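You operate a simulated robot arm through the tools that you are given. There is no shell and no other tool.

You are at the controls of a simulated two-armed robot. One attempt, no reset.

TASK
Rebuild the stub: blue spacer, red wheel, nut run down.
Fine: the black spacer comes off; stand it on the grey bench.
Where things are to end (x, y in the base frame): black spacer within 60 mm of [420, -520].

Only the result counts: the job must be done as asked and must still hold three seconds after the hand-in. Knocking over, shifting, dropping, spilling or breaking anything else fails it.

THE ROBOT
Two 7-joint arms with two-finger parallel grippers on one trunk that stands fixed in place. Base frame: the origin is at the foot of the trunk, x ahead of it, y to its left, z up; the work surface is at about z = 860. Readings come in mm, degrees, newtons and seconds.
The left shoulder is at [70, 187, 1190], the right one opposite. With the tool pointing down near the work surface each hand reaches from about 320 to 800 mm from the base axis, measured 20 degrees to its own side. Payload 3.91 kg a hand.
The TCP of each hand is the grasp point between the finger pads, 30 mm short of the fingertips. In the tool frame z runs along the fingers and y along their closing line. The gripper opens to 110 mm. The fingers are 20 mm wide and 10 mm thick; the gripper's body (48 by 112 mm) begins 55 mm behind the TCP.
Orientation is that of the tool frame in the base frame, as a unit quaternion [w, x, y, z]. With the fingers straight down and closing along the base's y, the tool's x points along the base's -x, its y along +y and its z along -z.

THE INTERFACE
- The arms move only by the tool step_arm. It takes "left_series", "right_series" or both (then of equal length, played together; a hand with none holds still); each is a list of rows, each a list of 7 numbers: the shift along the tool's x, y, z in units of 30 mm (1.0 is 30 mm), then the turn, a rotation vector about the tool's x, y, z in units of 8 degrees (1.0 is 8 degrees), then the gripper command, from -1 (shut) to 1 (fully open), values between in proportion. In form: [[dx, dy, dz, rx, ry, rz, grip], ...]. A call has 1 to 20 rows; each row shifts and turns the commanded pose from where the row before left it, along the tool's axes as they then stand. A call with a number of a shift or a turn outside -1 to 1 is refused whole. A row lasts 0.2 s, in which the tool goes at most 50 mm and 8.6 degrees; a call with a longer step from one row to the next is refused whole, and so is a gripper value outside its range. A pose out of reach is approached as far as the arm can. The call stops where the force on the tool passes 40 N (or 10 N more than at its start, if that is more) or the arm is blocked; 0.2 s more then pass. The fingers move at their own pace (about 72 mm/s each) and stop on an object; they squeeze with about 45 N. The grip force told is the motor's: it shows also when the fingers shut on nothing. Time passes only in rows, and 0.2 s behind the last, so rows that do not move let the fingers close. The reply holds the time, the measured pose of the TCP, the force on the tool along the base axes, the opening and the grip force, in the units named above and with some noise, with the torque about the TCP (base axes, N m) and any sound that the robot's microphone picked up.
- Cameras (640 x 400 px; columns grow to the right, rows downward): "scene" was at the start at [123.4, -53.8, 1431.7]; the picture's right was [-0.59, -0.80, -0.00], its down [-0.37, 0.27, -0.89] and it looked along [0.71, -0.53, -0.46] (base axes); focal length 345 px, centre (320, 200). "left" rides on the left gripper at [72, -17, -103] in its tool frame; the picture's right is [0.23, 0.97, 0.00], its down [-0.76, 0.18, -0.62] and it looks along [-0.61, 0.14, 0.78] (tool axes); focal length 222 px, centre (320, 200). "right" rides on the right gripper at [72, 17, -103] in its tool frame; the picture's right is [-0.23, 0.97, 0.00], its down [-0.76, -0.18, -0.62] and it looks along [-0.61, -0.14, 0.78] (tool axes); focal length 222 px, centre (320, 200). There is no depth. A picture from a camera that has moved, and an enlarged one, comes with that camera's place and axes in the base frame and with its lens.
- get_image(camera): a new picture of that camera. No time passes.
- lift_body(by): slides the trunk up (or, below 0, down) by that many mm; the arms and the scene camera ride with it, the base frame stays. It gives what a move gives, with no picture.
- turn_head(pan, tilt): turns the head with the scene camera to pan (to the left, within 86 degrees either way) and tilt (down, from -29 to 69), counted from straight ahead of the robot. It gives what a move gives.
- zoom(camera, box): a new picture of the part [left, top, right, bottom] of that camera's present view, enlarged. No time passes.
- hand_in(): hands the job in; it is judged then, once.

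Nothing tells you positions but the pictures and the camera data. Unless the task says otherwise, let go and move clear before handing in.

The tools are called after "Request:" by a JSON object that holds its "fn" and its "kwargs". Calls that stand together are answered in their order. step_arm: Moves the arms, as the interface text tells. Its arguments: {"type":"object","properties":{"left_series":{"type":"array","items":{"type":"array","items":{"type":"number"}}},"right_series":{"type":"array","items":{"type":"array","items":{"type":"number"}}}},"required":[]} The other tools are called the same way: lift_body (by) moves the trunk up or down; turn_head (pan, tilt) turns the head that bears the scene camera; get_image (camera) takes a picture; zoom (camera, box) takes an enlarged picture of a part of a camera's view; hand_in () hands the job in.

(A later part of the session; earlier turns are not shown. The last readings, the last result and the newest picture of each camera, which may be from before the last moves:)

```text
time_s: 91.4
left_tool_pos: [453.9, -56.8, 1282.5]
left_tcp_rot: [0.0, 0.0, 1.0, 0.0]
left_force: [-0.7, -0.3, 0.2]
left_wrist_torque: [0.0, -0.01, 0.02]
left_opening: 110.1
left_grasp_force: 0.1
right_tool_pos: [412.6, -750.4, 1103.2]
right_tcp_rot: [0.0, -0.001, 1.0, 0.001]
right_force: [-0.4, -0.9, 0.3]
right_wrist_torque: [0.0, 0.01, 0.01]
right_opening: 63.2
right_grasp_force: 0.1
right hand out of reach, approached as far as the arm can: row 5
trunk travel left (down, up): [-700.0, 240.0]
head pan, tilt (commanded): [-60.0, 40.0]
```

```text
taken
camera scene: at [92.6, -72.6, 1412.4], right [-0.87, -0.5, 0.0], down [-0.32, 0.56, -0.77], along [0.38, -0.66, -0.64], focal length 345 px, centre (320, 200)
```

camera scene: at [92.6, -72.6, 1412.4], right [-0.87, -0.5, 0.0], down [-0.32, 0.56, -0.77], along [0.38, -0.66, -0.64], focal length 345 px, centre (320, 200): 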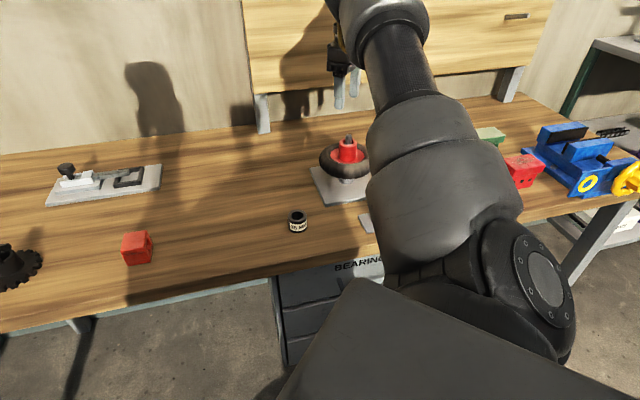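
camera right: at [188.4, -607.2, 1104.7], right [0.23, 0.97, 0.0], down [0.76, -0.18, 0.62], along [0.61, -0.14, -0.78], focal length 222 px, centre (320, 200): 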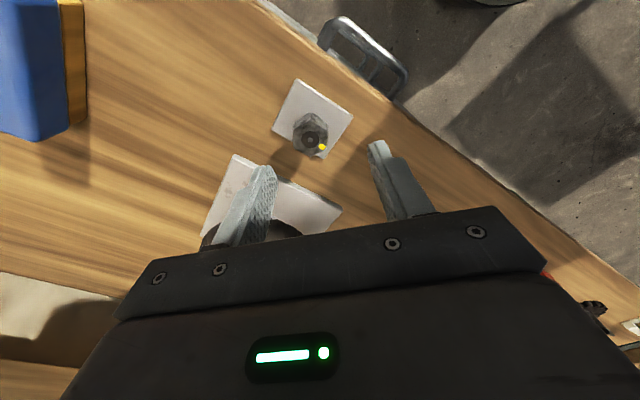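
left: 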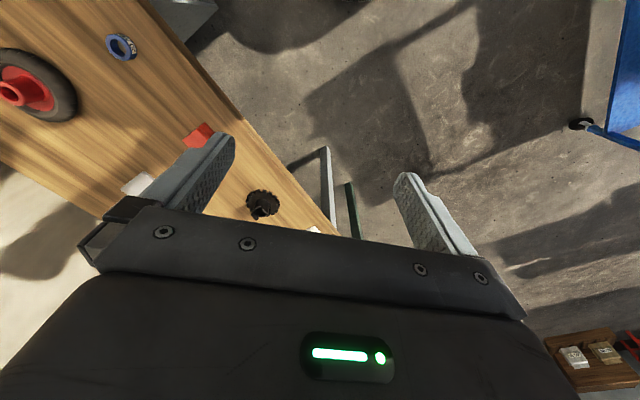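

The limit is near -355°, a very generous range. I'll unwind and find the limit on the clockwise side as well.

Request:
{"fn": "step_arm", "kwargs": {"right_series": [[0, 0, 0, 0, 0, 1, 0.15], [0, 0, 0, 0, 0, 1, 0.15], [0, 0, 0, 0, 0, 1, 0.15], [0, 0, 0, 0, 0, 1, 0.15], [0, 0, 0, 0, 0, 1, 0.15], [0, 0, 0, 0, 0, 1, 0.15], [0, 0, 0, 0, 0, 1, 0.15], [0, 0, 0, 0, 0, 1, 0.15], [0, 0, 0, 0, 0, 1, 0.15], [0, 0, 0, 0, 0, 1, 0.15], [0, 0, 0, 0, 0, 1, 0.15], [0, 0, 0, 0, 0, 1, 0.15], [0, 0, 0, 0, 0, 1, 0.15], [0, 0, 0, 0, 0, 1, 0.15], [0, 0, 0, 0, 0, 1, 0.15], [0, 0, 0, 0, 0, 1, 0.15], [0, 0, 0, 0, 0, 1, 0.15], [0, 0, 0, 0, 0, 1, 0.15], [0, 0, 0, 0, 0, 1, 0.15], [0, 0, 0, 0, 0, 1, 0.15]]}}

Request:
{"fn": "step_arm", "kwargs": {"right_series": [[0, 0, 0, 0, 0, 1, 0.15], [0, 0, 0, 0, 0, 1, 0.15], [0, 0, 0, 0, 0, 1, 0.15], [0, 0, 0, 0, 0, 1, 0.15], [0, 0, 0, 0, 0, 1, 0.15], [0, 0, 0, 0, 0, 1, 0.15], [0, 0, 0, 0, 0, 1, 0.15], [0, 0, 0, 0, 0, 1, 0.15], [0, 0, 0, 0, 0, 1, 0.15], [0, 0, 0, 0, 0, 1, 0.15], [0, 0, 0, 0, 0, 1, 0.15], [0, 0, 0, 0, 0, 1, 0.15], [0, 0, 0, 0, 0, 1, 0.15], [0, 0, 0, 0, 0, 1, 0.15], [0, 0, 0, 0, 0, 1, 0.15], [0, 0, 0, 0, 0, 1, 0.15], [0, 0, 0, 0, 0, 1, 0.15], [0, 0, 0, 0, 0, 1, 0.15], [0, 0, 0, 0, 0, 1, 0.15], [0, 0, 0, 0, 0, 1, 0.15]]}}

Request:
{"fn": "step_arm", "kwargs": {"right_series": [[0, 0, 0, 0, 0, 1, 0.15], [0, 0, 0, 0, 0, 1, 0.15], [0, 0, 0, 0, 0, 1, 0.15], [0, 0, 0, 0, 0, 1, 0.15], [0, 0, 0, 0, 0, 1, 0.15], [0, 0, 0, 0, 0, 1, 0.15], [0, 0, 0, 0, 0, 1, 0.15], [0, 0, 0, 0, 0, 1, 0.15], [0, 0, 0, 0, 0, 1, 0.15], [0, 0, 0, 0, 0, 1, 0.15], [0, 0, 0, 0, 0, 1, 0.15], [0, 0, 0, 0, 0, 1, 0.15], [0, 0, 0, 0, 0, 1, 0.15], [0, 0, 0, 0, 0, 1, 0.15], [0, 0, 0, 0, 0, 1, 0.15], [0, 0, 0, 0, 0, 0, 0.15]]}}

Request:
{"fn": "get_image", "kwargs": {"camera": "scene"}}

```text
time_s: 95.6
left_tool_pos: [453.1, -58.5, 1283.8]
left_tcp_rot: [0.0, 0.0, 1.0, 0.001]
left_force: [0.2, -0.3, -0.7]
left_wrist_torque: [-0.01, 0.04, 0.0]
left_opening: 109.8
left_grasp_force: 0.0
right_tool_pos: [411.6, -749.0, 1102.6]
right_tcp_rot: [-0.001, 0.985, 0.173, 0.001]
right_force: [0.6, -0.4, 0.5]
right_wrist_torque: [0.0, -0.01, 0.02]
right_opening: 63.4
right_grasp_force: 0.0
trunk travel left (down, up): [-700.0, 240.0]
head pan, tilt (commanded): [-60.0, 40.0]
```

```text
time_s: 99.8
left_tool_pos: [453.9, -58.6, 1281.4]
left_tcp_rot: [0.0, 0.0, 1.0, 0.0]
left_force: [0.0, -0.8, -0.7]
left_wrist_torque: [0.0, -0.02, -0.01]
left_opening: 110.2
left_grasp_force: 0.0
right_tool_pos: [411.3, -749.3, 1101.7]
right_tcp_rot: [0.0, -0.341, 0.94, 0.0]
right_force: [-0.3, 0.7, 0.2]
right_wrist_torque: [-0.01, -0.04, -0.02]
right_opening: 63.3
right_grasp_force: 0.0
trunk travel left (down, up): [-700.0, 240.0]
head pan, tilt (commanded): [-60.0, 40.0]
```

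```text
time_s: 103.2
left_tool_pos: [453.0, -57.1, 1281.8]
left_tcp_rot: [0.0, 0.0, 1.0, 0.0]
left_force: [0.3, 0.1, 0.5]
left_wrist_torque: [0.02, 0.01, 0.03]
left_opening: 110.1
left_grasp_force: 0.1
right_tool_pos: [410.1, -751.1, 1104.7]
right_tcp_rot: [0.0, 0.643, 0.766, -0.001]
right_force: [0.0, -0.1, 0.4]
right_wrist_torque: [0.02, -0.01, 0.0]
right_opening: 63.5
right_grasp_force: 0.0
trunk travel left (down, up): [-700.0, 240.0]
head pan, tilt (commanded): [-60.0, 40.0]
```

```text
taken
camera scene: at [92.4, -73.2, 1412.4], right [-0.87, -0.5, 0.0], down [-0.32, 0.56, -0.77], along [0.38, -0.66, -0.64], focal length 345 px, centre (320, 200)
```

scene: 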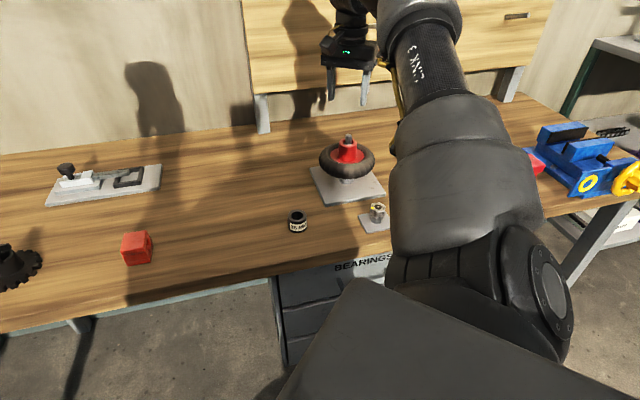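

Now at +80°. I'll keep probing clockwise.

Request:
{"fn": "step_arm", "kwargs": {"right_series": [[0, 0, 0, 0, 0, 1, 0.15], [0, 0, 0, 0, 0, 1, 0.15], [0, 0, 0, 0, 0, 1, 0.15], [0, 0, 0, 0, 0, 1, 0.15], [0, 0, 0, 0, 0, 1, 0.15], [0, 0, 0, 0, 0, 1, 0.15], [0, 0, 0, 0, 0, 1, 0.15], [0, 0, 0, 0, 0, 1, 0.15], [0, 0, 0, 0, 0, 1, 0.15], [0, 0, 0, 0, 0, 1, 0.15], [0, 0, 0, 0, 0, 0, 0.15]]}}

Request:
{"fn": "step_arm", "kwargs": {"right_series": [[0, 0, 0, 0, 0, 1, 0.15], [0, 0, 0, 0, 0, 1, 0.15], [0, 0, 0, 0, 0, 1, 0.15], [0, 0, 0, 0, 0, 1, 0.15], [0, 0, 0, 0, 0, 1, 0.15], [0, 0, 0, 0, 0, 1, 0.15], [0, 0, 0, 0, 0, 1, 0.15], [0, 0, 0, 0, 0, 1, 0.15], [0, 0, 0, 0, 0, 1, 0.15], [0, 0, 0, 0, 0, 1, 0.15], [0, 0, 0, 0, 0, 0, 0.15]]}}

Request:
{"fn": "get_image", "kwargs": {"camera": "scene"}}

```text
time_s: 104.8
left_tool_pos: [449.9, -59.0, 1283.7]
left_tcp_rot: [0.001, 0.0, 1.0, 0.001]
left_force: [-0.7, -0.2, -0.1]
left_wrist_torque: [0.01, -0.03, 0.04]
left_opening: 109.8
left_grasp_force: 0.1
right_tool_pos: [402.0, -764.1, 1141.5]
right_tcp_rot: [-0.011, 0.906, 0.423, -0.026]
right_force: [25.5, -20.3, -77.2]
right_wrist_torque: [-2.16, 8.18, -2.92]
right_opening: 63.2
right_grasp_force: 0.0
right hand out of reach, approached as far as the arm can: row 4, 5, 6, 7, 8
trunk travel left (down, up): [-700.0, 240.0]
head pan, tilt (commanded): [-60.0, 40.0]
stopped in row 8 (right hand): the force on the tool passed its limit at 292 N (the readings are from after the stop); the commanded pose is now the measured one
```

```text
time_s: 105.0
left_tool_pos: [456.1, -56.2, 1282.2]
left_tcp_rot: [-0.002, -0.001, 1.0, 0.0]
left_force: [-0.1, 0.2, 0.0]
left_wrist_torque: [0.0, 0.02, -0.01]
left_opening: 110.0
left_grasp_force: 0.1
right_tool_pos: [402.4, -764.8, 1143.3]
right_tcp_rot: [-0.009, 0.907, 0.419, -0.037]
right_force: [11.4, -9.7, -36.7]
right_wrist_torque: [-1.12, 3.87, -1.34]
right_opening: 63.2
right_grasp_force: 0.0
right hand out of reach, approached as far as the arm can: row 1
trunk travel left (down, up): [-700.0, 240.0]
head pan, tilt (commanded): [-60.0, 40.0]
stopped in row 1 (right hand): the force on the tool passed its limit at 185 N (the readings are from after the stop); the commanded pose is now the measured one
```

```text
taken
camera scene: at [94.1, -72.5, 1412.3], right [-0.87, -0.5, 0.0], down [-0.32, 0.56, -0.77], along [0.38, -0.66, -0.64], focal length 345 px, centre (320, 200)
```

scene: 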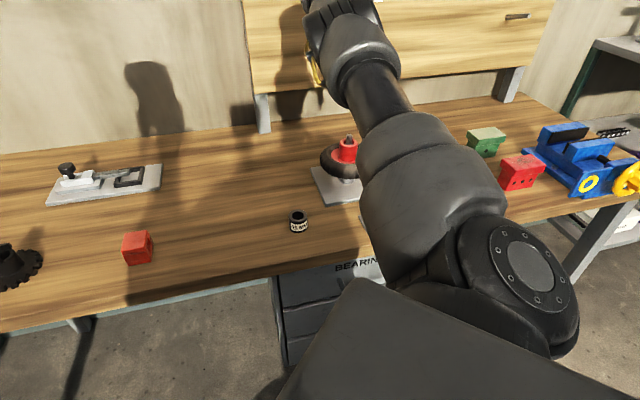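

I hit the clockwise limit near +105°, and the arm jerked there. I'll hold still, check that nothing was touched, and stay well away from that limit.

Request:
{"fn": "step_arm", "kwargs": {"right_series": [[0, 0, 0, 0, 0, 0, 0.15], [0, 0, 0, 0, 0, 0, 0.15], [0, 0, 0, 0, 0, 0, 0.15]]}}

Request:
{"fn": "zoom", "kwargs": {"camera": "scene", "box": [260, 0, 420, 260]}}

Request:
{"fn": "get_image", "kwargs": {"camera": "right"}}

Request:
{"fn": "get_image", "kwargs": {"camera": "left"}}

```text
time_s: 105.5
left_tool_pos: [453.5, -58.6, 1282.1]
left_tcp_rot: [0.0, 0.001, 1.0, 0.001]
left_force: [0.6, 0.1, -0.1]
left_wrist_torque: [0.01, 0.0, -0.02]
left_opening: 109.9
left_grasp_force: 0.0
right_tool_pos: [401.1, -765.8, 1142.7]
right_tcp_rot: [-0.009, 0.908, 0.418, -0.037]
right_force: [8.5, -3.2, -22.9]
right_wrist_torque: [-0.95, 2.51, -0.77]
right_opening: 63.3
right_grasp_force: 0.0
trunk travel left (down, up): [-700.0, 240.0]
head pan, tilt (commanded): [-60.0, 40.0]
stopped in row 2 (right hand): the force on the tool passed its limit at 51 N (the readings are from after the stop); the commanded pose is now the measured one
```

```text
1.54 times, centred on (340, 130) of scene
camera zoom: at [92.6, -73.0, 1412.4], right [-0.87, -0.5, 0.0], down [-0.32, 0.56, -0.77], along [0.38, -0.66, -0.64], focal length 531 px, centre (289, 308)
```

zoom: 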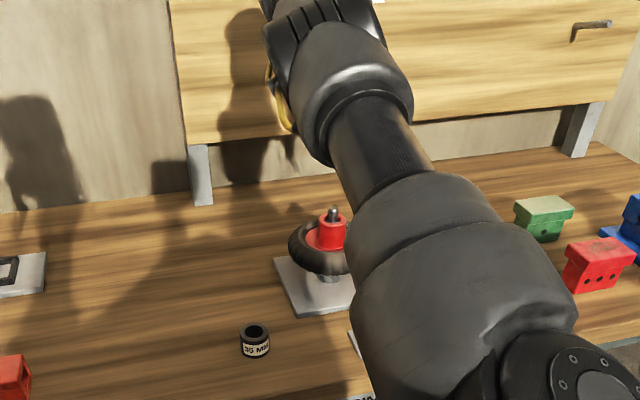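

```text
taken
camera right: at [468.7, -719.3, 1241.3], right [0.59, -0.81, -0.03], down [-0.58, -0.45, 0.67], along [-0.56, -0.38, -0.74], focal length 222 px, centre (320, 200)
```

right: 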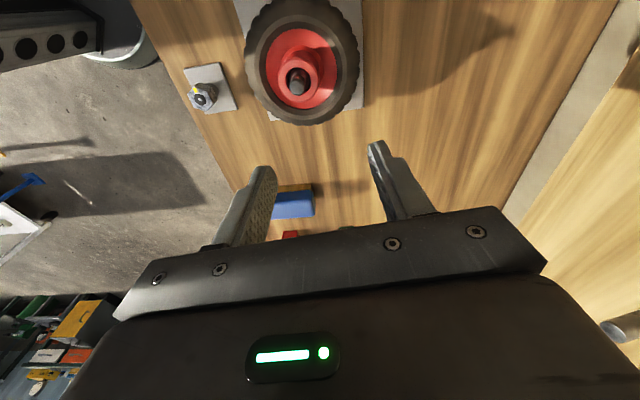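

```text
taken
camera left: at [380.7, -74.5, 1385.9], right [-0.23, 0.97, 0.0], down [0.76, 0.18, 0.62], along [0.61, 0.14, -0.78], focal length 222 px, centre (320, 200)
```

left: 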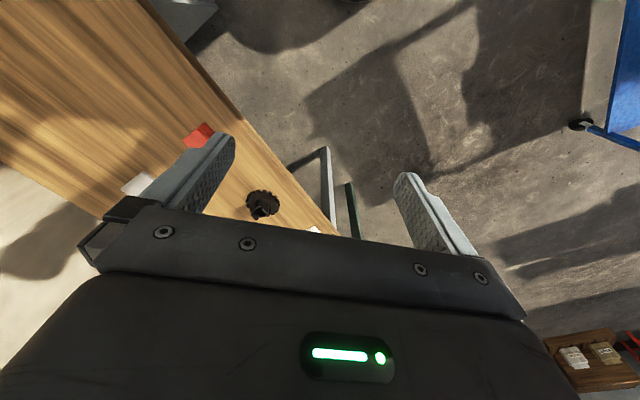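

Everything on the bench still stands; the hand seems to be pressing lightly against its own arm near the joint limit. I'll unwind slowly.

Request:
{"fn": "step_arm", "kwargs": {"right_series": [[0, 0, 0, 0, 0, -0.4, 0.15], [0, 0, 0, 0, 0, -0.4, 0.15], [0, 0, 0, 0, 0, 0, 0.15]]}}

Request:
{"fn": "get_image", "kwargs": {"camera": "scene"}}

```text
time_s: 106.3
left_tool_pos: [452.7, -57.4, 1282.2]
left_tcp_rot: [0.0, 0.001, 1.0, 0.0]
left_force: [0.1, 0.2, 0.0]
left_wrist_torque: [-0.01, 0.0, 0.01]
left_opening: 110.1
left_grasp_force: 0.1
right_tool_pos: [401.1, -765.4, 1142.5]
right_tcp_rot: [-0.011, 0.882, 0.469, -0.035]
right_force: [-0.8, 0.2, 0.1]
right_wrist_torque: [0.0, 0.01, -0.02]
right_opening: 63.3
right_grasp_force: 0.0
trunk travel left (down, up): [-700.0, 240.0]
head pan, tilt (commanded): [-60.0, 40.0]
```

```text
taken
camera scene: at [92.5, -73.6, 1412.3], right [-0.87, -0.5, 0.0], down [-0.32, 0.56, -0.77], along [0.38, -0.66, -0.64], focal length 345 px, centre (320, 200)
```

scene: 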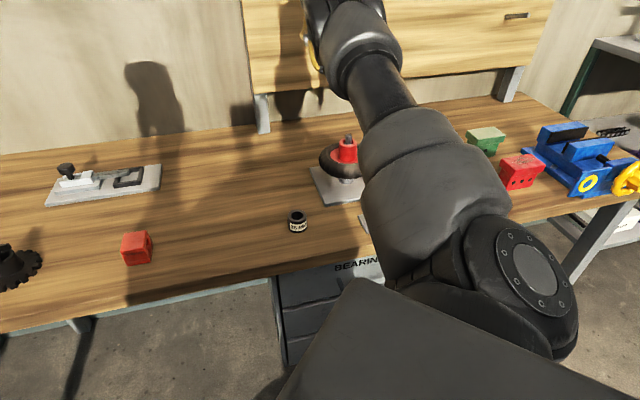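

Forces are back to zero. I'll keep unwinding in moderate steps.

Request:
{"fn": "step_arm", "kwargs": {"right_series": [[0, 0, 0, 0, 0, -0.8, 0.15], [0, 0, 0, 0, 0, -0.8, 0.15], [0, 0, 0, 0, 0, -0.8, 0.15], [0, 0, 0, 0, 0, -0.8, 0.15], [0, 0, 0, 0, 0, -0.8, 0.15], [0, 0, 0, 0, 0, 0, 0.15]]}}

Request:
{"fn": "step_arm", "kwargs": {"right_series": [[0, 0, 0, 0, 0, -1, 0.15], [0, 0, 0, 0, 0, -1, 0.15], [0, 0, 0, 0, 0, -1, 0.15], [0, 0, 0, 0, 0, -1, 0.15], [0, 0, 0, 0, 0, -1, 0.15], [0, 0, 0, 0, 0, 0, 0.15]]}}

Request:
{"fn": "get_image", "kwargs": {"camera": "scene"}}

```text
time_s: 107.7
left_tool_pos: [453.6, -57.7, 1282.2]
left_tcp_rot: [-0.001, 0.0, 1.0, 0.001]
left_force: [0.3, -0.2, 0.0]
left_wrist_torque: [-0.01, 0.01, -0.03]
left_opening: 110.1
left_grasp_force: 0.2
right_tool_pos: [401.0, -766.1, 1142.5]
right_tcp_rot: [-0.02, 0.718, 0.695, -0.03]
right_force: [-0.3, -0.2, 0.3]
right_wrist_torque: [-0.01, 0.01, -0.02]
right_opening: 63.1
right_grasp_force: 0.1
trunk travel left (down, up): [-700.0, 240.0]
head pan, tilt (commanded): [-60.0, 40.0]
```

```text
time_s: 109.1
left_tool_pos: [454.4, -57.8, 1282.4]
left_tcp_rot: [0.001, 0.0, 1.0, 0.0]
left_force: [-1.0, 0.7, -0.5]
left_wrist_torque: [0.0, 0.01, -0.04]
left_opening: 109.9
left_grasp_force: 0.0
right_tool_pos: [400.5, -766.6, 1143.6]
right_tcp_rot: [-0.029, 0.437, 0.899, -0.022]
right_force: [-0.5, 1.1, 0.7]
right_wrist_torque: [0.01, -0.03, -0.02]
right_opening: 63.1
right_grasp_force: 0.1
trunk travel left (down, up): [-700.0, 240.0]
head pan, tilt (commanded): [-60.0, 40.0]
```

```text
taken
camera scene: at [92.5, -73.3, 1412.3], right [-0.87, -0.5, 0.0], down [-0.32, 0.56, -0.77], along [0.38, -0.66, -0.64], focal length 345 px, centre (320, 200)
```

scene: 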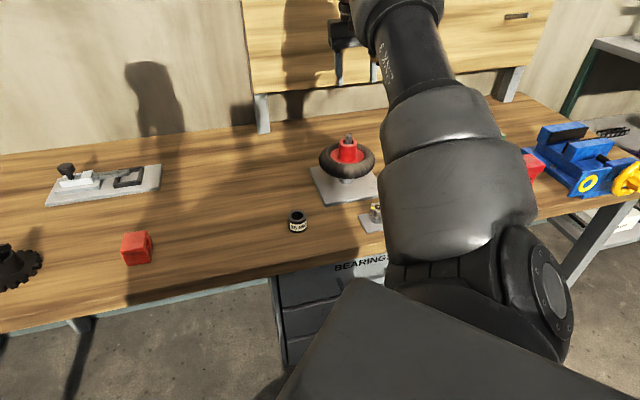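

The hand is about 4° off vertical after that jerk and yawed about 52°. I'll level it and turn back to a -45° yaw, one of the nut's flat directions.

Request:
{"fn": "step_arm", "kwargs": {"right_series": [[0, 0, 0, -0.4655, -0.2364, 0, 0.15], [0, 0, 0, 0, 0, -1, 0.15], [0, 0, 0, 0, 0, -1, 0.15], [0, 0, 0, 0, 0, -1, 0.15], [0, 0, 0, 0, 0, -1, 0.15], [0, 0, 0, 0, 0, -1, 0.15], [0, 0, 0, 0, 0, -1, 0.15], [0, 0, 0, 0, 0, -1, 0.15], [0, 0, 0, 0, 0, -1, 0.15], [0, 0, 0, 0, 0, -1, 0.15], [0, 0, 0, 0, 0, -1, 0.15], [0, 0, 0, 0, 0, -1, 0.15], [0, 0, 0, 0, 0, -1, 0.15], [0, 0, 0, 0, 0, 0, 0.15]]}}

Request:
{"fn": "get_image", "kwargs": {"camera": "right"}}

Request:
{"fn": "get_image", "kwargs": {"camera": "scene"}}

```text
time_s: 112.1
left_tool_pos: [453.6, -56.7, 1281.8]
left_tcp_rot: [0.0, -0.001, 1.0, 0.001]
left_force: [-0.8, -0.7, 0.1]
left_wrist_torque: [0.05, -0.03, -0.03]
left_opening: 110.1
left_grasp_force: 0.0
right_tool_pos: [400.1, -766.5, 1141.9]
right_tcp_rot: [0.0, -0.375, 0.927, 0.002]
right_force: [1.0, -0.4, -0.3]
right_wrist_torque: [-0.01, 0.0, -0.01]
right_opening: 63.2
right_grasp_force: 0.0
trunk travel left (down, up): [-700.0, 240.0]
head pan, tilt (commanded): [-60.0, 40.0]
```

```text
taken
camera right: at [337.3, -803.0, 1246.3], right [-0.51, 0.86, 0.0], down [0.67, 0.4, 0.62], along [0.53, 0.32, -0.78], focal length 222 px, centre (320, 200)
```

right: 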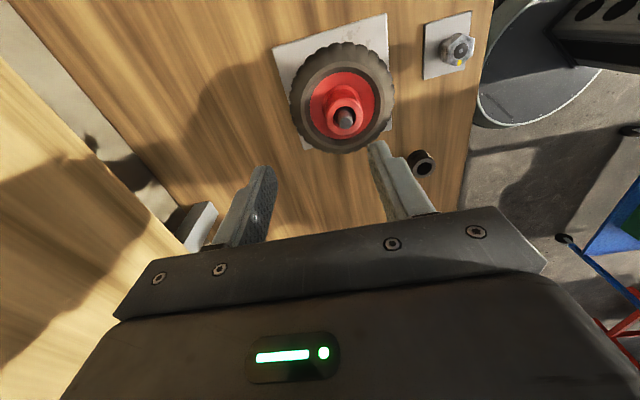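

```text
taken
camera scene: at [92.4, -73.3, 1412.3], right [-0.87, -0.5, 0.0], down [-0.32, 0.56, -0.77], along [0.38, -0.66, -0.64], focal length 345 px, centre (320, 200)
```

scene: 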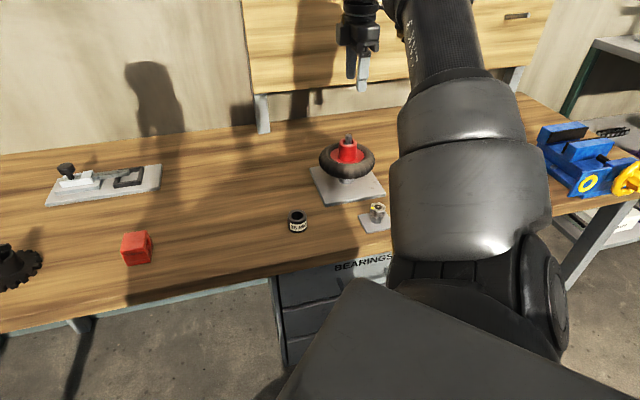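

Level again at -44° yaw and everything is in place. I'll trim the yaw to -45° and move over the nut, then look.

Request:
{"fn": "step_arm", "kwargs": {"right_series": [[0, 0, 0, 0, 0, -0.12, 0.15], [0.002, 0.774, 0, 0, 0, 0, 0.15], [0.002, 0.774, 0, 0, 0, 0, 0.15], [0.002, 0.774, 0, 0, 0, 0, 0.15], [0.002, 0.774, 0, 0, 0, 0, 0.15], [0.002, 0.774, 0, 0, 0, 0, 0.15], [0.002, 0.774, 0, 0, 0, 0, 0.15], [0.002, 0.774, 0, 0, 0, 0, 0.15], [0.002, 0.774, 0, 0, 0, 0, 0.15], [0, 0, 0.88, 0, 0, 0, 0.15], [0, 0, 0.88, 0, 0, 0, 0.15], [0, 0, 0.88, 0, 0, 0, 0.15], [0, 0, 0.88, 0, 0, 0, 0.15], [0, 0, 0.88, 0, 0, 0, 0.15], [0, 0, 0, 0, 0, 0, 0.15]]}}

Request:
{"fn": "step_arm", "kwargs": {"right_series": [[0, 0, 0, 0, 0, 0, 0.15]]}}

Request:
{"fn": "get_image", "kwargs": {"camera": "right"}}

```text
time_s: 115.3
left_tool_pos: [453.0, -56.9, 1281.7]
left_tcp_rot: [0.0, 0.0, 1.0, 0.0]
left_force: [0.7, -0.2, -0.1]
left_wrist_torque: [-0.02, 0.0, 0.0]
left_opening: 110.0
left_grasp_force: 0.1
right_tool_pos: [269.2, -635.2, 1009.7]
right_tcp_rot: [0.0, -0.383, 0.924, 0.0]
right_force: [-0.2, -0.4, 0.6]
right_wrist_torque: [-0.02, 0.03, 0.01]
right_opening: 63.2
right_grasp_force: 0.1
trunk travel left (down, up): [-700.0, 240.0]
head pan, tilt (commanded): [-60.0, 40.0]
```

```text
time_s: 115.7
left_tool_pos: [452.9, -58.1, 1282.6]
left_tcp_rot: [-0.001, 0.0, 1.0, 0.0]
left_force: [0.3, -1.1, 0.5]
left_wrist_torque: [0.01, 0.0, 0.02]
left_opening: 109.9
left_grasp_force: 0.0
right_tool_pos: [269.4, -634.7, 1009.7]
right_tcp_rot: [0.0, -0.383, 0.924, 0.001]
right_force: [-0.5, 0.5, -0.3]
right_wrist_torque: [0.0, 0.03, -0.01]
right_opening: 63.4
right_grasp_force: 0.0
trunk travel left (down, up): [-700.0, 240.0]
head pan, tilt (commanded): [-60.0, 40.0]
```

```text
taken
camera right: at [207.9, -672.9, 1113.5], right [-0.53, 0.85, 0.0], down [0.67, 0.41, 0.62], along [0.53, 0.33, -0.78], focal length 222 px, centre (320, 200)
```

right: 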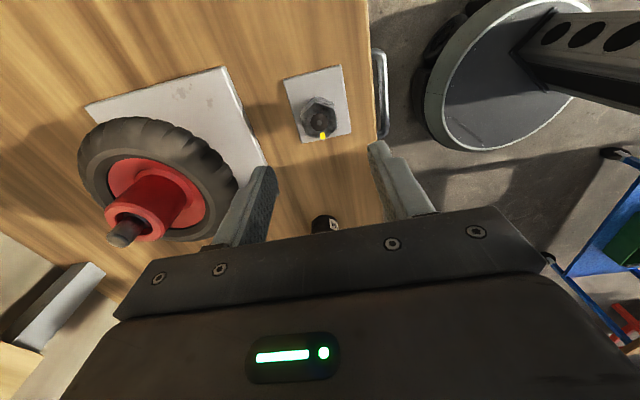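

Request:
{"fn": "zoom", "kwargs": {"camera": "right", "box": [290, 85, 350, 145]}}

```text
6.67 times, centred on (320, 115) of right
camera zoom: at [207.9, -672.9, 1113.5], right [-0.53, 0.85, 0.0], down [0.67, 0.41, 0.62], along [0.53, 0.33, -0.78], focal length 1481 px, centre (320, 767)
```

zoom: 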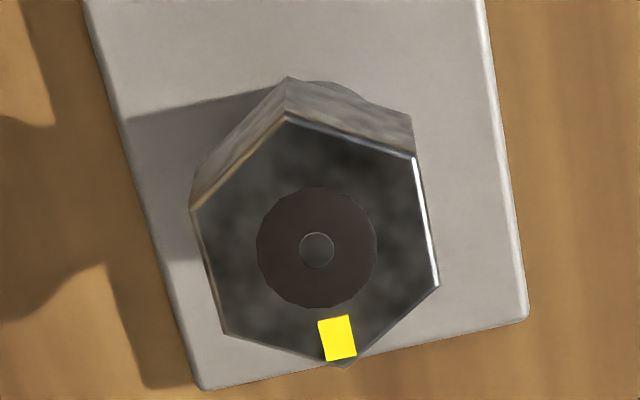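

The nut's flats line up with the fingers within about a degree; it sits about 3 mm toward tool +x. I'll correct and come lower to re-measure.

Request:
{"fn": "step_arm", "kwargs": {"right_series": [[0.04, 0, 0.8, 0, 0, 0, 0.15], [0.04, 0, 0.8, 0, 0, 0, 0.15], [0, 0, 0, 0, 0, 0, 0.15]]}}

Request:
{"fn": "step_arm", "kwargs": {"right_series": [[0, 0, 0, 0, 0, 0, 0.15]]}}

Request:
{"fn": "zoom", "kwargs": {"camera": "right", "box": [270, 100, 370, 200]}}

Request:
{"fn": "zoom", "kwargs": {"camera": "scene", "box": [340, 180, 410, 240]}}

```text
time_s: 116.5
left_tool_pos: [452.0, -56.7, 1281.9]
left_tcp_rot: [0.0, 0.001, 1.0, -0.001]
left_force: [0.6, 0.7, -0.5]
left_wrist_torque: [-0.02, -0.01, 0.02]
left_opening: 110.1
left_grasp_force: 0.0
right_tool_pos: [268.7, -635.8, 962.0]
right_tcp_rot: [0.0, -0.383, 0.924, 0.0]
right_force: [1.0, -0.1, 0.0]
right_wrist_torque: [-0.01, -0.01, 0.0]
right_opening: 63.3
right_grasp_force: 0.2
trunk travel left (down, up): [-700.0, 240.0]
head pan, tilt (commanded): [-60.0, 40.0]
```

```text
time_s: 116.9
left_tool_pos: [454.0, -57.5, 1281.9]
left_tcp_rot: [0.0, 0.0, 1.0, 0.001]
left_force: [0.3, 0.5, -0.1]
left_wrist_torque: [0.03, 0.02, 0.0]
left_opening: 110.1
left_grasp_force: 0.0
right_tool_pos: [269.6, -638.1, 961.8]
right_tcp_rot: [0.0, -0.382, 0.924, 0.001]
right_force: [-0.3, -0.1, -0.7]
right_wrist_torque: [0.02, -0.01, -0.01]
right_opening: 63.3
right_grasp_force: 0.1
trunk travel left (down, up): [-700.0, 240.0]
head pan, tilt (commanded): [-60.0, 40.0]
```

```text
4.00 times, centred on (320, 150) of right
camera zoom: at [206.2, -675.9, 1064.5], right [-0.53, 0.85, 0.0], down [0.67, 0.41, 0.62], along [0.53, 0.33, -0.78], focal length 888 px, centre (320, 400)
```

zoom: 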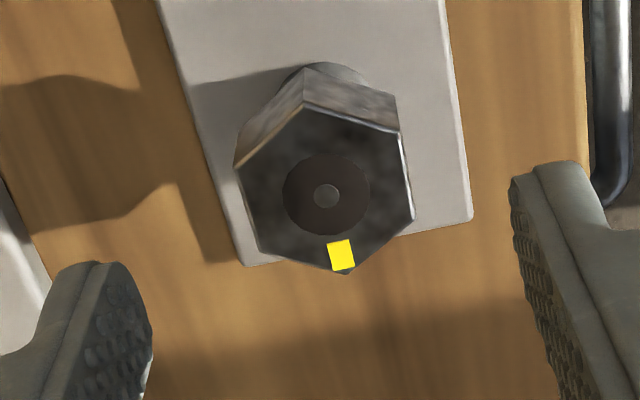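

```text
6.67 times, centred on (375, 210) of scene
camera zoom: at [92.4, -73.6, 1412.3], right [-0.87, -0.5, 0.0], down [-0.32, 0.56, -0.77], along [0.38, -0.66, -0.64], focal length 2302 px, centre (-47, 133)
```

zoom: 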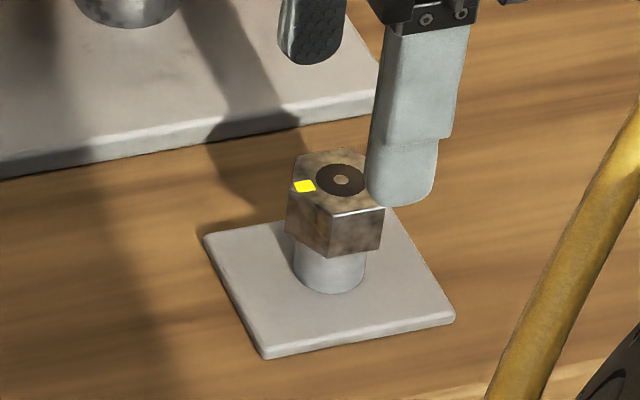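

The nut is now centred to within a millimetre. I'll lower to grip height, fingertips about 6 mm above its underside.

Request:
{"fn": "step_arm", "kwargs": {"right_series": [[-0.006, 0.015, 0.41, 0, 0, 0, 0.15], [-0.006, 0.015, 0.41, 0, 0, 0, 0.15], [0, 0, 0.41, 0, 0, 0, 0.15], [0, 0, 0, 0, 0, 0, 0.15]]}}

Request:
{"fn": "step_arm", "kwargs": {"right_series": [[0, 0, 0, 0, 0, 0, 0.15]]}}

Request:
{"fn": "zoom", "kwargs": {"camera": "right", "box": [260, 120, 380, 220]}}

Request:
{"fn": "zoom", "kwargs": {"camera": "scene", "box": [340, 180, 410, 240]}}

```text
time_s: 117.9
left_tool_pos: [453.9, -57.6, 1282.2]
left_tcp_rot: [0.0, -0.001, 1.0, 0.0]
left_force: [-0.4, 0.2, 0.4]
left_wrist_torque: [-0.01, 0.01, 0.02]
left_opening: 110.2
left_grasp_force: 0.2
right_tool_pos: [267.7, -636.4, 925.6]
right_tcp_rot: [-0.001, -0.382, 0.924, 0.001]
right_force: [0.5, 0.0, 0.5]
right_wrist_torque: [-0.01, -0.01, 0.02]
right_opening: 63.2
right_grasp_force: 0.1
trunk travel left (down, up): [-700.0, 240.0]
head pan, tilt (commanded): [-60.0, 40.0]
```

```text
time_s: 118.3
left_tool_pos: [454.2, -57.9, 1281.7]
left_tcp_rot: [0.0, 0.0, 1.0, 0.0]
left_force: [-0.6, 0.8, 0.3]
left_wrist_torque: [0.05, -0.04, 0.0]
left_opening: 109.9
left_grasp_force: 0.1
right_tool_pos: [266.8, -636.3, 927.3]
right_tcp_rot: [-0.001, -0.383, 0.924, 0.0]
right_force: [0.1, -0.1, -0.4]
right_wrist_torque: [-0.01, -0.01, -0.03]
right_opening: 63.3
right_grasp_force: 0.2
trunk travel left (down, up): [-700.0, 240.0]
head pan, tilt (commanded): [-60.0, 40.0]
```

```text
4.00 times, centred on (320, 170) of right
camera zoom: at [204.4, -674.2, 1029.9], right [-0.53, 0.85, 0.0], down [0.67, 0.41, 0.62], along [0.53, 0.33, -0.78], focal length 888 px, centre (320, 320)
```

zoom: 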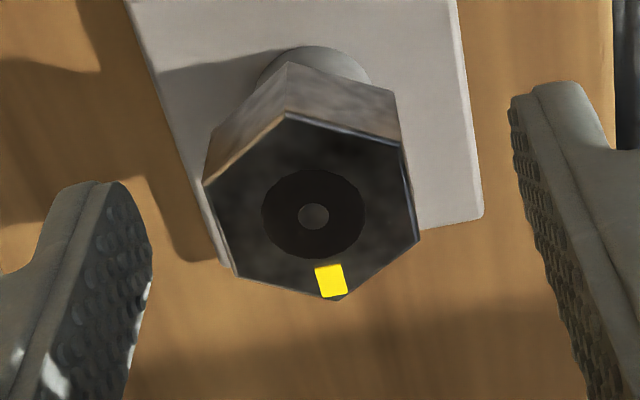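

```text
6.67 times, centred on (375, 210) of scene
camera zoom: at [92.3, -73.3, 1412.3], right [-0.87, -0.5, 0.0], down [-0.32, 0.56, -0.77], along [0.38, -0.66, -0.64], focal length 2302 px, centre (-47, 133)
```

zoom: 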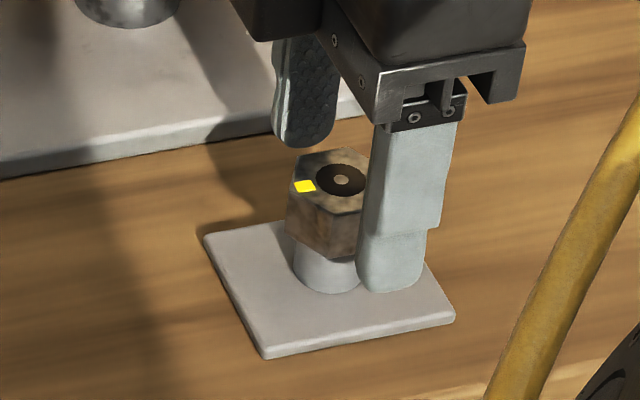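

Centred well between the fingers. I'll close on the flats and watch side forces.

Request:
{"fn": "step_arm", "kwargs": {"right_series": [[0, 0, 0, 0, 0, 0, 0], [0, 0, 0, 0, 0, 0, -0.2], [0, 0, 0, 0, 0, 0, -0.35], [0, 0, 0, 0, 0, 0, -0.42], [0, 0, 0, 0, 0, 0, -0.6], [0, 0, 0, 0, 0, 0, -1], [0, 0, 0, 0, 0, 0, -1]]}}

Request:
{"fn": "step_arm", "kwargs": {"right_series": [[0, 0, 0, 0, 0, 0, -1]]}}

Request:
{"fn": "zoom", "kwargs": {"camera": "right", "box": [260, 120, 380, 220]}}

```text
time_s: 119.9
left_tool_pos: [454.1, -58.0, 1282.8]
left_tcp_rot: [0.0, 0.001, 1.0, 0.0]
left_force: [0.0, -0.7, -0.3]
left_wrist_torque: [-0.01, -0.01, 0.02]
left_opening: 110.1
left_grasp_force: 0.1
right_tool_pos: [267.5, -635.9, 926.5]
right_tcp_rot: [0.0, -0.382, 0.924, 0.0]
right_force: [0.4, 0.6, 0.7]
right_wrist_torque: [-0.05, -0.01, -0.01]
right_opening: 31.2
right_grasp_force: 45.2
trunk travel left (down, up): [-700.0, 240.0]
head pan, tilt (commanded): [-60.0, 40.0]
```

```text
time_s: 120.3
left_tool_pos: [454.6, -56.6, 1280.5]
left_tcp_rot: [0.0, 0.0, 1.0, 0.0]
left_force: [0.1, -0.1, 0.3]
left_wrist_torque: [-0.03, 0.01, -0.01]
left_opening: 109.8
left_grasp_force: 0.0
right_tool_pos: [267.2, -636.1, 925.0]
right_tcp_rot: [0.0, -0.382, 0.924, 0.0]
right_force: [0.2, -0.7, 1.4]
right_wrist_torque: [-0.02, -0.01, 0.0]
right_opening: 31.2
right_grasp_force: 45.4
trunk travel left (down, up): [-700.0, 240.0]
head pan, tilt (commanded): [-60.0, 40.0]
```

```text
4.00 times, centred on (320, 170) of right
camera zoom: at [204.4, -674.2, 1030.1], right [-0.53, 0.85, 0.0], down [0.66, 0.41, 0.62], along [0.53, 0.33, -0.78], focal length 888 px, centre (320, 320)
```

zoom: 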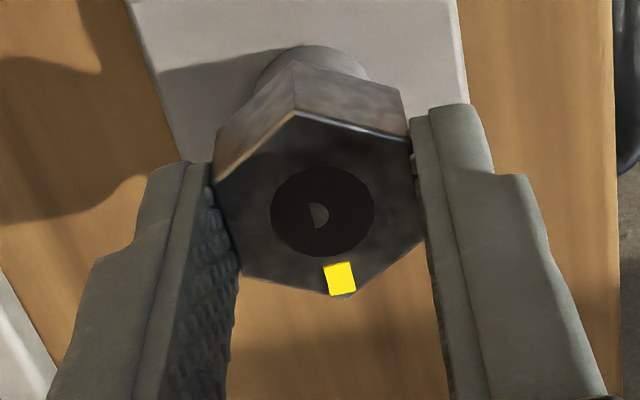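

The nut is gripped on its flats at 31.2 mm and lies on the tool axis. I'll lift it straight up, slowly first.

Request:
{"fn": "step_arm", "kwargs": {"right_series": [[0, 0, -0.1, 0, 0, 0, -1], [0, 0, -0.2, 0, 0, 0, -1], [0, 0, -0.3, 0, 0, 0, -1], [0, 0, -0.5, 0, 0, 0, -1], [0, 0, 0, 0, 0, 0, -1]]}}

Request:
{"fn": "zoom", "kwargs": {"camera": "right", "box": [260, 120, 380, 220]}}

Request:
{"fn": "zoom", "kwargs": {"camera": "scene", "box": [340, 170, 410, 240]}}

```text
time_s: 121.5
left_tool_pos: [453.5, -58.3, 1282.8]
left_tcp_rot: [0.001, 0.001, 1.0, 0.0]
left_force: [-0.8, 0.0, 0.7]
left_wrist_torque: [0.0, 0.01, -0.02]
left_opening: 110.0
left_grasp_force: 0.1
right_tool_pos: [266.6, -636.4, 959.3]
right_tcp_rot: [0.0, -0.383, 0.924, 0.0]
right_force: [0.1, 0.8, -0.8]
right_wrist_torque: [0.0, -0.01, -0.04]
right_opening: 31.1
right_grasp_force: 44.9
trunk travel left (down, up): [-700.0, 240.0]
head pan, tilt (commanded): [-60.0, 40.0]
```

```text
4.00 times, centred on (320, 170) of right
camera zoom: at [203.6, -674.3, 1063.2], right [-0.53, 0.85, 0.0], down [0.67, 0.41, 0.62], along [0.53, 0.33, -0.78], focal length 888 px, centre (320, 320)
```

zoom: 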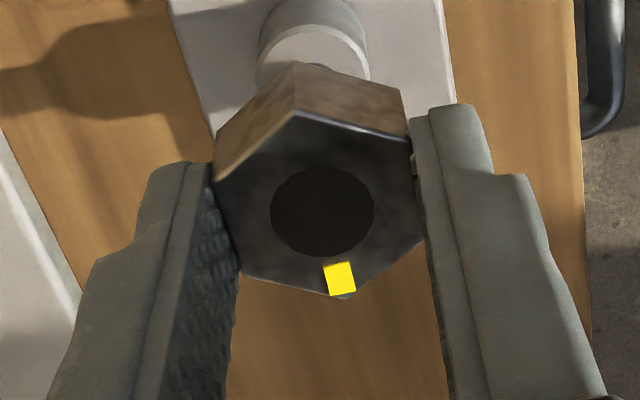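

```text
5.71 times, centred on (375, 205) of scene
camera zoom: at [92.5, -73.5, 1412.3], right [-0.87, -0.5, 0.0], down [-0.32, 0.56, -0.77], along [0.38, -0.66, -0.64], focal length 1973 px, centre (6, 171)
```

zoom: 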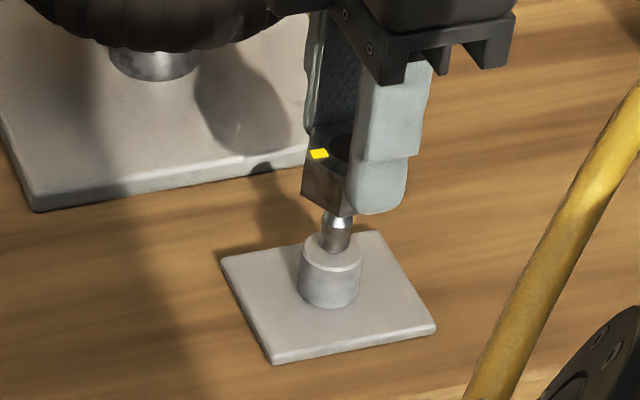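

The nut is free and square in the fingers. I'll raise it and carry it over the stub, staying above the thread.

Request:
{"fn": "step_arm", "kwargs": {"right_series": [[0, 0, -0.783, 0, 0, 0, -1], [0, 0, -0.783, 0, 0, 0, -1], [0, 0, -0.783, 0, 0, 0, -1], [0, 0, -0.783, 0, 0, 0, -1], [0, 0, -0.783, 0, 0, 0, -1], [0, 0, -0.783, 0, 0, 0, -1], [-0.1175, -0.8975, 0, 0, 0, 0, -1], [-0.1175, -0.8975, 0, 0, 0, 0, -1], [-0.1175, -0.8975, 0, 0, 0, 0, -1], [-0.1175, -0.8975, 0, 0, 0, 0, -1], [-0.1175, -0.8975, 0, 0, 0, 0, -1], [-0.1175, -0.8975, 0, 0, 0, 0, -1], [0, 0, 0, 0, 0, 0, -1]]}}

Request:
{"fn": "zoom", "kwargs": {"camera": "scene", "box": [300, 60, 400, 190]}}

Request:
{"fn": "zoom", "kwargs": {"camera": "right", "box": [220, 40, 420, 220]}}

```text
time_s: 124.3
left_tool_pos: [451.4, -59.3, 1282.3]
left_tcp_rot: [0.0, 0.0, 1.0, 0.0]
left_force: [0.7, -0.2, 0.0]
left_wrist_torque: [0.0, 0.02, -0.03]
left_opening: 110.1
left_grasp_force: 0.2
right_tool_pos: [394.4, -735.2, 1098.7]
right_tcp_rot: [-0.001, -0.383, 0.924, 0.001]
right_force: [0.7, 0.4, -0.5]
right_wrist_torque: [0.0, -0.03, -0.03]
right_opening: 30.9
right_grasp_force: 44.6
trunk travel left (down, up): [-700.0, 240.0]
head pan, tilt (commanded): [-60.0, 40.0]
```

```text
3.08 times, centred on (350, 125) of scene
camera zoom: at [91.6, -73.5, 1412.4], right [-0.87, -0.5, 0.0], down [-0.32, 0.56, -0.77], along [0.38, -0.66, -0.64], focal length 1062 px, centre (228, 431)
```

zoom: 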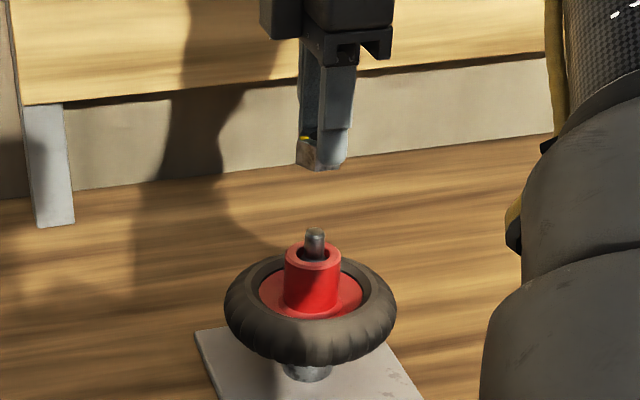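

```text
2.22 times, centred on (320, 130) of right
camera zoom: at [331.7, -772.9, 1203.4], right [-0.53, 0.85, 0.0], down [0.66, 0.41, 0.62], along [0.53, 0.33, -0.78], focal length 494 px, centre (320, 356)
```

zoom: 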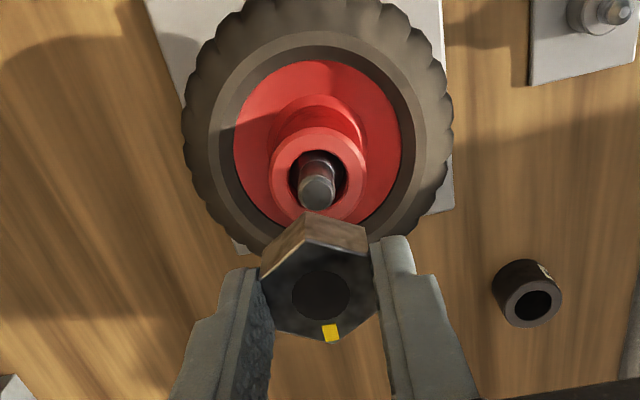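

The nut hangs nearly over the thread. Before engaging I'll unwind the wrist counter-clockwise to -285° so I have a full turn of tightening available.

Request:
{"fn": "step_arm", "kwargs": {"right_series": [[0, 0, 0, 0, 0, -1, -1], [0, 0, 0, 0, 0, -1, -1], [0, 0, 0, 0, 0, -1, -1], [0, 0, 0, 0, 0, -1, -1], [0, 0, 0, 0, 0, -1, -1], [0, 0, 0, 0, 0, -1, -1], [0, 0, 0, 0, 0, -1, -1], [0, 0, 0, 0, 0, -1, -1], [0, 0, 0, 0, 0, -1, -1], [0, 0, 0, 0, 0, -1, -1], [0, 0, 0, 0, 0, -1, -1], [0, 0, 0, 0, 0, -1, -1], [0, 0, 0, 0, 0, -1, -1], [0, 0, 0, 0, 0, -1, -1], [0, 0, 0, 0, 0, -1, -1]]}}

Request:
{"fn": "step_arm", "kwargs": {"right_series": [[0, 0, 0, 0, 0, -1, -1], [0, 0, 0, 0, 0, -1, -1], [0, 0, 0, 0, 0, -1, -1], [0, 0, 0, 0, 0, -1, -1], [0, 0, 0, 0, 0, -1, -1], [0, 0, 0, 0, 0, -1, -1], [0, 0, 0, 0, 0, -1, -1], [0, 0, 0, 0, 0, -1, -1], [0, 0, 0, 0, 0, -1, -1], [0, 0, 0, 0, 0, -1, -1], [0, 0, 0, 0, 0, -1, -1], [0, 0, 0, 0, 0, -1, -1], [0, 0, 0, 0, 0, -1, -1], [0, 0, 0, 0, 0, -1, -1], [0, 0, 0, 0, 0, -1, -1], [0, 0, 0, 0, 0, 0, -1]]}}

Request:
{"fn": "step_arm", "kwargs": {"right_series": [[0, 0, 0, 0, 0, 0, -1]]}}

Request:
{"fn": "zoom", "kwargs": {"camera": "scene", "box": [300, 60, 400, 190]}}

Request:
{"fn": "zoom", "kwargs": {"camera": "right", "box": [220, 40, 420, 220]}}

```text
time_s: 127.5
left_tool_pos: [454.2, -57.4, 1281.5]
left_tcp_rot: [0.0, 0.0, 1.0, 0.0]
left_force: [0.5, -0.8, 0.9]
left_wrist_torque: [0.02, 0.0, -0.02]
left_opening: 110.1
left_grasp_force: 0.0
right_tool_pos: [398.0, -736.0, 1098.9]
right_tcp_rot: [0.001, 0.992, -0.13, 0.0]
right_force: [-0.4, 0.1, -0.4]
right_wrist_torque: [0.03, -0.01, 0.0]
right_opening: 30.7
right_grasp_force: 45.2
trunk travel left (down, up): [-700.0, 240.0]
head pan, tilt (commanded): [-60.0, 40.0]
```

```text
time_s: 130.9
left_tool_pos: [454.3, -58.6, 1281.8]
left_tcp_rot: [0.0, 0.0, 1.0, 0.001]
left_force: [0.4, 0.8, -0.4]
left_wrist_torque: [-0.01, -0.02, 0.02]
left_opening: 109.8
left_grasp_force: 0.2
right_tool_pos: [395.2, -736.0, 1100.4]
right_tcp_rot: [-0.001, 0.608, 0.794, 0.001]
right_force: [-0.1, 0.0, -1.1]
right_wrist_torque: [0.0, 0.01, 0.01]
right_opening: 30.8
right_grasp_force: 45.3
trunk travel left (down, up): [-700.0, 240.0]
head pan, tilt (commanded): [-60.0, 40.0]
```

```text
time_s: 131.3
left_tool_pos: [452.9, -57.2, 1281.1]
left_tcp_rot: [0.0, 0.0, 1.0, 0.0]
left_force: [-0.6, -0.5, -0.3]
left_wrist_torque: [0.0, -0.04, 0.01]
left_opening: 109.9
left_grasp_force: 0.1
right_tool_pos: [395.4, -736.2, 1100.5]
right_tcp_rot: [-0.001, 0.609, 0.793, 0.0]
right_force: [0.7, -0.4, -0.5]
right_wrist_torque: [0.01, 0.0, 0.02]
right_opening: 30.8
right_grasp_force: 44.9
trunk travel left (down, up): [-700.0, 240.0]
head pan, tilt (commanded): [-60.0, 40.0]
```

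```text
3.08 times, centred on (350, 125) of scene
camera zoom: at [92.5, -73.4, 1412.3], right [-0.87, -0.5, 0.0], down [-0.32, 0.56, -0.77], along [0.38, -0.66, -0.64], focal length 1062 px, centre (228, 431)
```

zoom: 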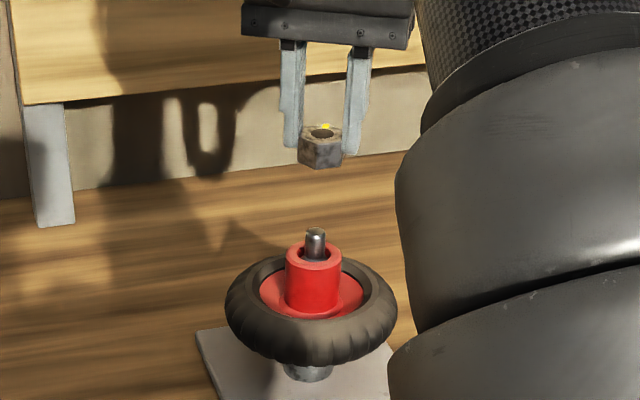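

```text
2.22 times, centred on (320, 130) of right
camera zoom: at [393.9, -660.2, 1204.1], right [1.0, 0.03, 0.0], down [0.03, -0.78, 0.62], along [0.02, -0.62, -0.78], focal length 494 px, centre (320, 356)
```

zoom: 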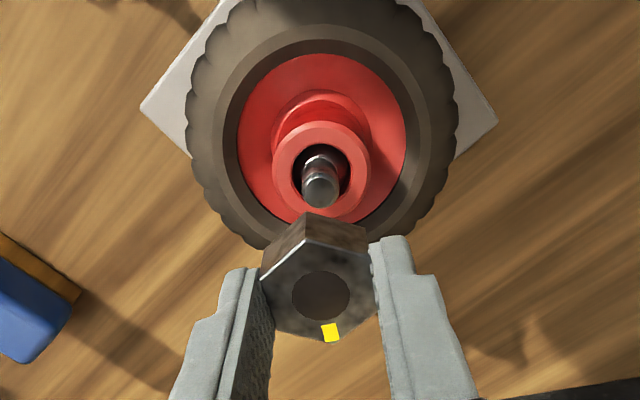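

At -285° yaw the hand camera shows the thread directly under the nut hole, laterally aligned. I'll verify with the scene camera at higher zoom.

Request:
{"fn": "zoom", "kwargs": {"camera": "scene", "box": [325, 90, 375, 125]}}

Request:
{"fn": "zoom", "kwargs": {"camera": "scene", "box": [325, 125, 375, 160]}}

```text
11.43 times, centred on (350, 108) of scene
camera zoom: at [92.5, -73.4, 1412.3], right [-0.87, -0.5, 0.0], down [-0.32, 0.56, -0.77], along [0.38, -0.66, -0.64], focal length 3945 px, centre (-23, 1257)
```

zoom: 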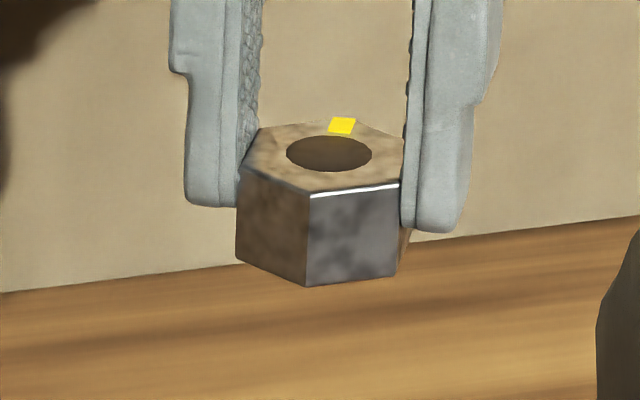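

```text
11.43 times, centred on (350, 142) of scene
camera zoom: at [92.5, -73.4, 1412.3], right [-0.87, -0.5, 0.0], down [-0.32, 0.56, -0.77], along [0.38, -0.66, -0.64], focal length 3945 px, centre (-23, 857)
```

zoom: 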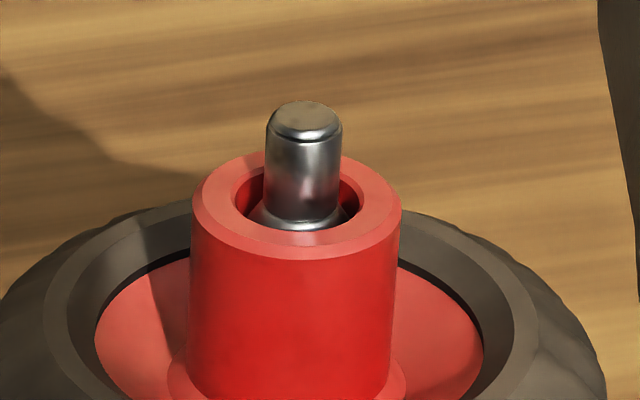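

Both views agree: the nut is over the thread within half a millimetre, and the tip stands at about z 1003.5 with the hub top near 983. I'll lower until the nut is just above the tip.

Request:
{"fn": "step_arm", "kwargs": {"right_series": [[0.013, 0, 0.44, 0, 0, 0, -1], [0, 0, 0.44, 0, 0, 0, -1], [0, 0, 0.44, 0, 0, 0, -1], [0, 0, 0.44, 0, 0, 0, -1], [0, 0, 0, 0, 0, 0, -1]]}}

Request:
{"fn": "step_arm", "kwargs": {"right_series": [[0, 0, 0, 0, 0, 0, -1]]}}

Request:
{"fn": "zoom", "kwargs": {"camera": "scene", "box": [325, 110, 375, 150]}}

Request:
{"fn": "zoom", "kwargs": {"camera": "right", "box": [240, 90, 400, 220]}}

```text
time_s: 132.5
left_tool_pos: [453.3, -58.4, 1281.3]
left_tcp_rot: [0.001, 0.0, 1.0, 0.001]
left_force: [0.0, -0.1, -0.3]
left_wrist_torque: [0.01, -0.02, 0.01]
left_opening: 109.9
left_grasp_force: 0.1
right_tool_pos: [396.0, -736.1, 1047.1]
right_tcp_rot: [-0.001, 0.609, 0.793, 0.001]
right_force: [0.1, 0.2, -0.7]
right_wrist_torque: [0.0, 0.02, 0.0]
right_opening: 30.8
right_grasp_force: 44.8
trunk travel left (down, up): [-700.0, 240.0]
head pan, tilt (commanded): [-60.0, 40.0]
```

```text
time_s: 132.9
left_tool_pos: [454.1, -57.8, 1282.5]
left_tcp_rot: [-0.001, 0.0, 1.0, 0.0]
left_force: [0.6, 0.0, -0.5]
left_wrist_torque: [0.03, 0.0, -0.01]
left_opening: 110.0
left_grasp_force: 0.0
right_tool_pos: [395.1, -735.5, 1047.5]
right_tcp_rot: [-0.001, 0.609, 0.793, 0.0]
right_force: [0.3, 0.5, -1.3]
right_wrist_torque: [0.01, 0.01, 0.0]
right_opening: 30.7
right_grasp_force: 45.6
trunk travel left (down, up): [-700.0, 240.0]
head pan, tilt (commanded): [-60.0, 40.0]
```

```text
10.00 times, centred on (350, 130) of scene
camera zoom: at [92.6, -73.6, 1412.3], right [-0.87, -0.5, 0.0], down [-0.32, 0.56, -0.77], along [0.38, -0.66, -0.64], focal length 3452 px, centre (20, 900)
```

zoom: 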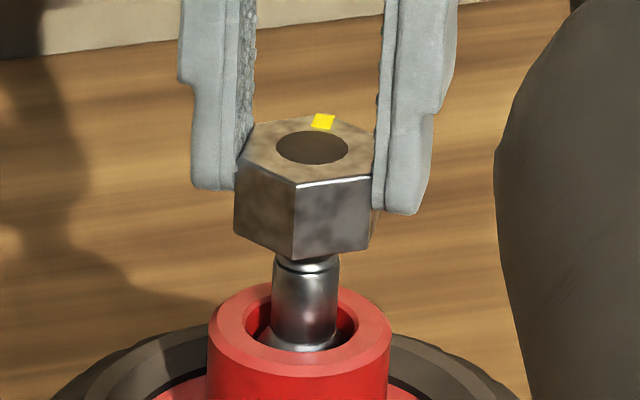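

```text
3.08 times, centred on (320, 155) of right
camera zoom: at [394.7, -660.1, 1151.6], right [1.0, 0.03, 0.0], down [0.03, -0.78, 0.62], along [0.02, -0.62, -0.78], focal length 684 px, centre (320, 338)
```

zoom: 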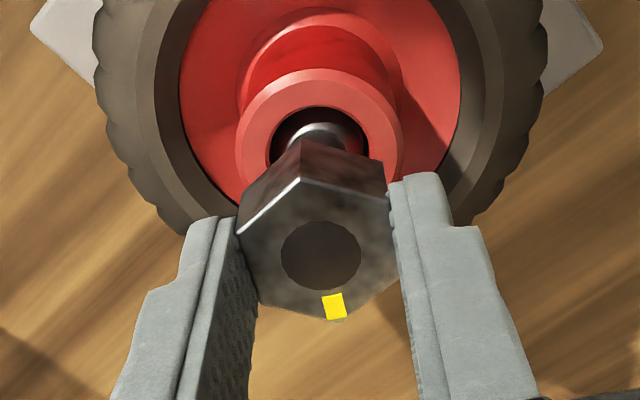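

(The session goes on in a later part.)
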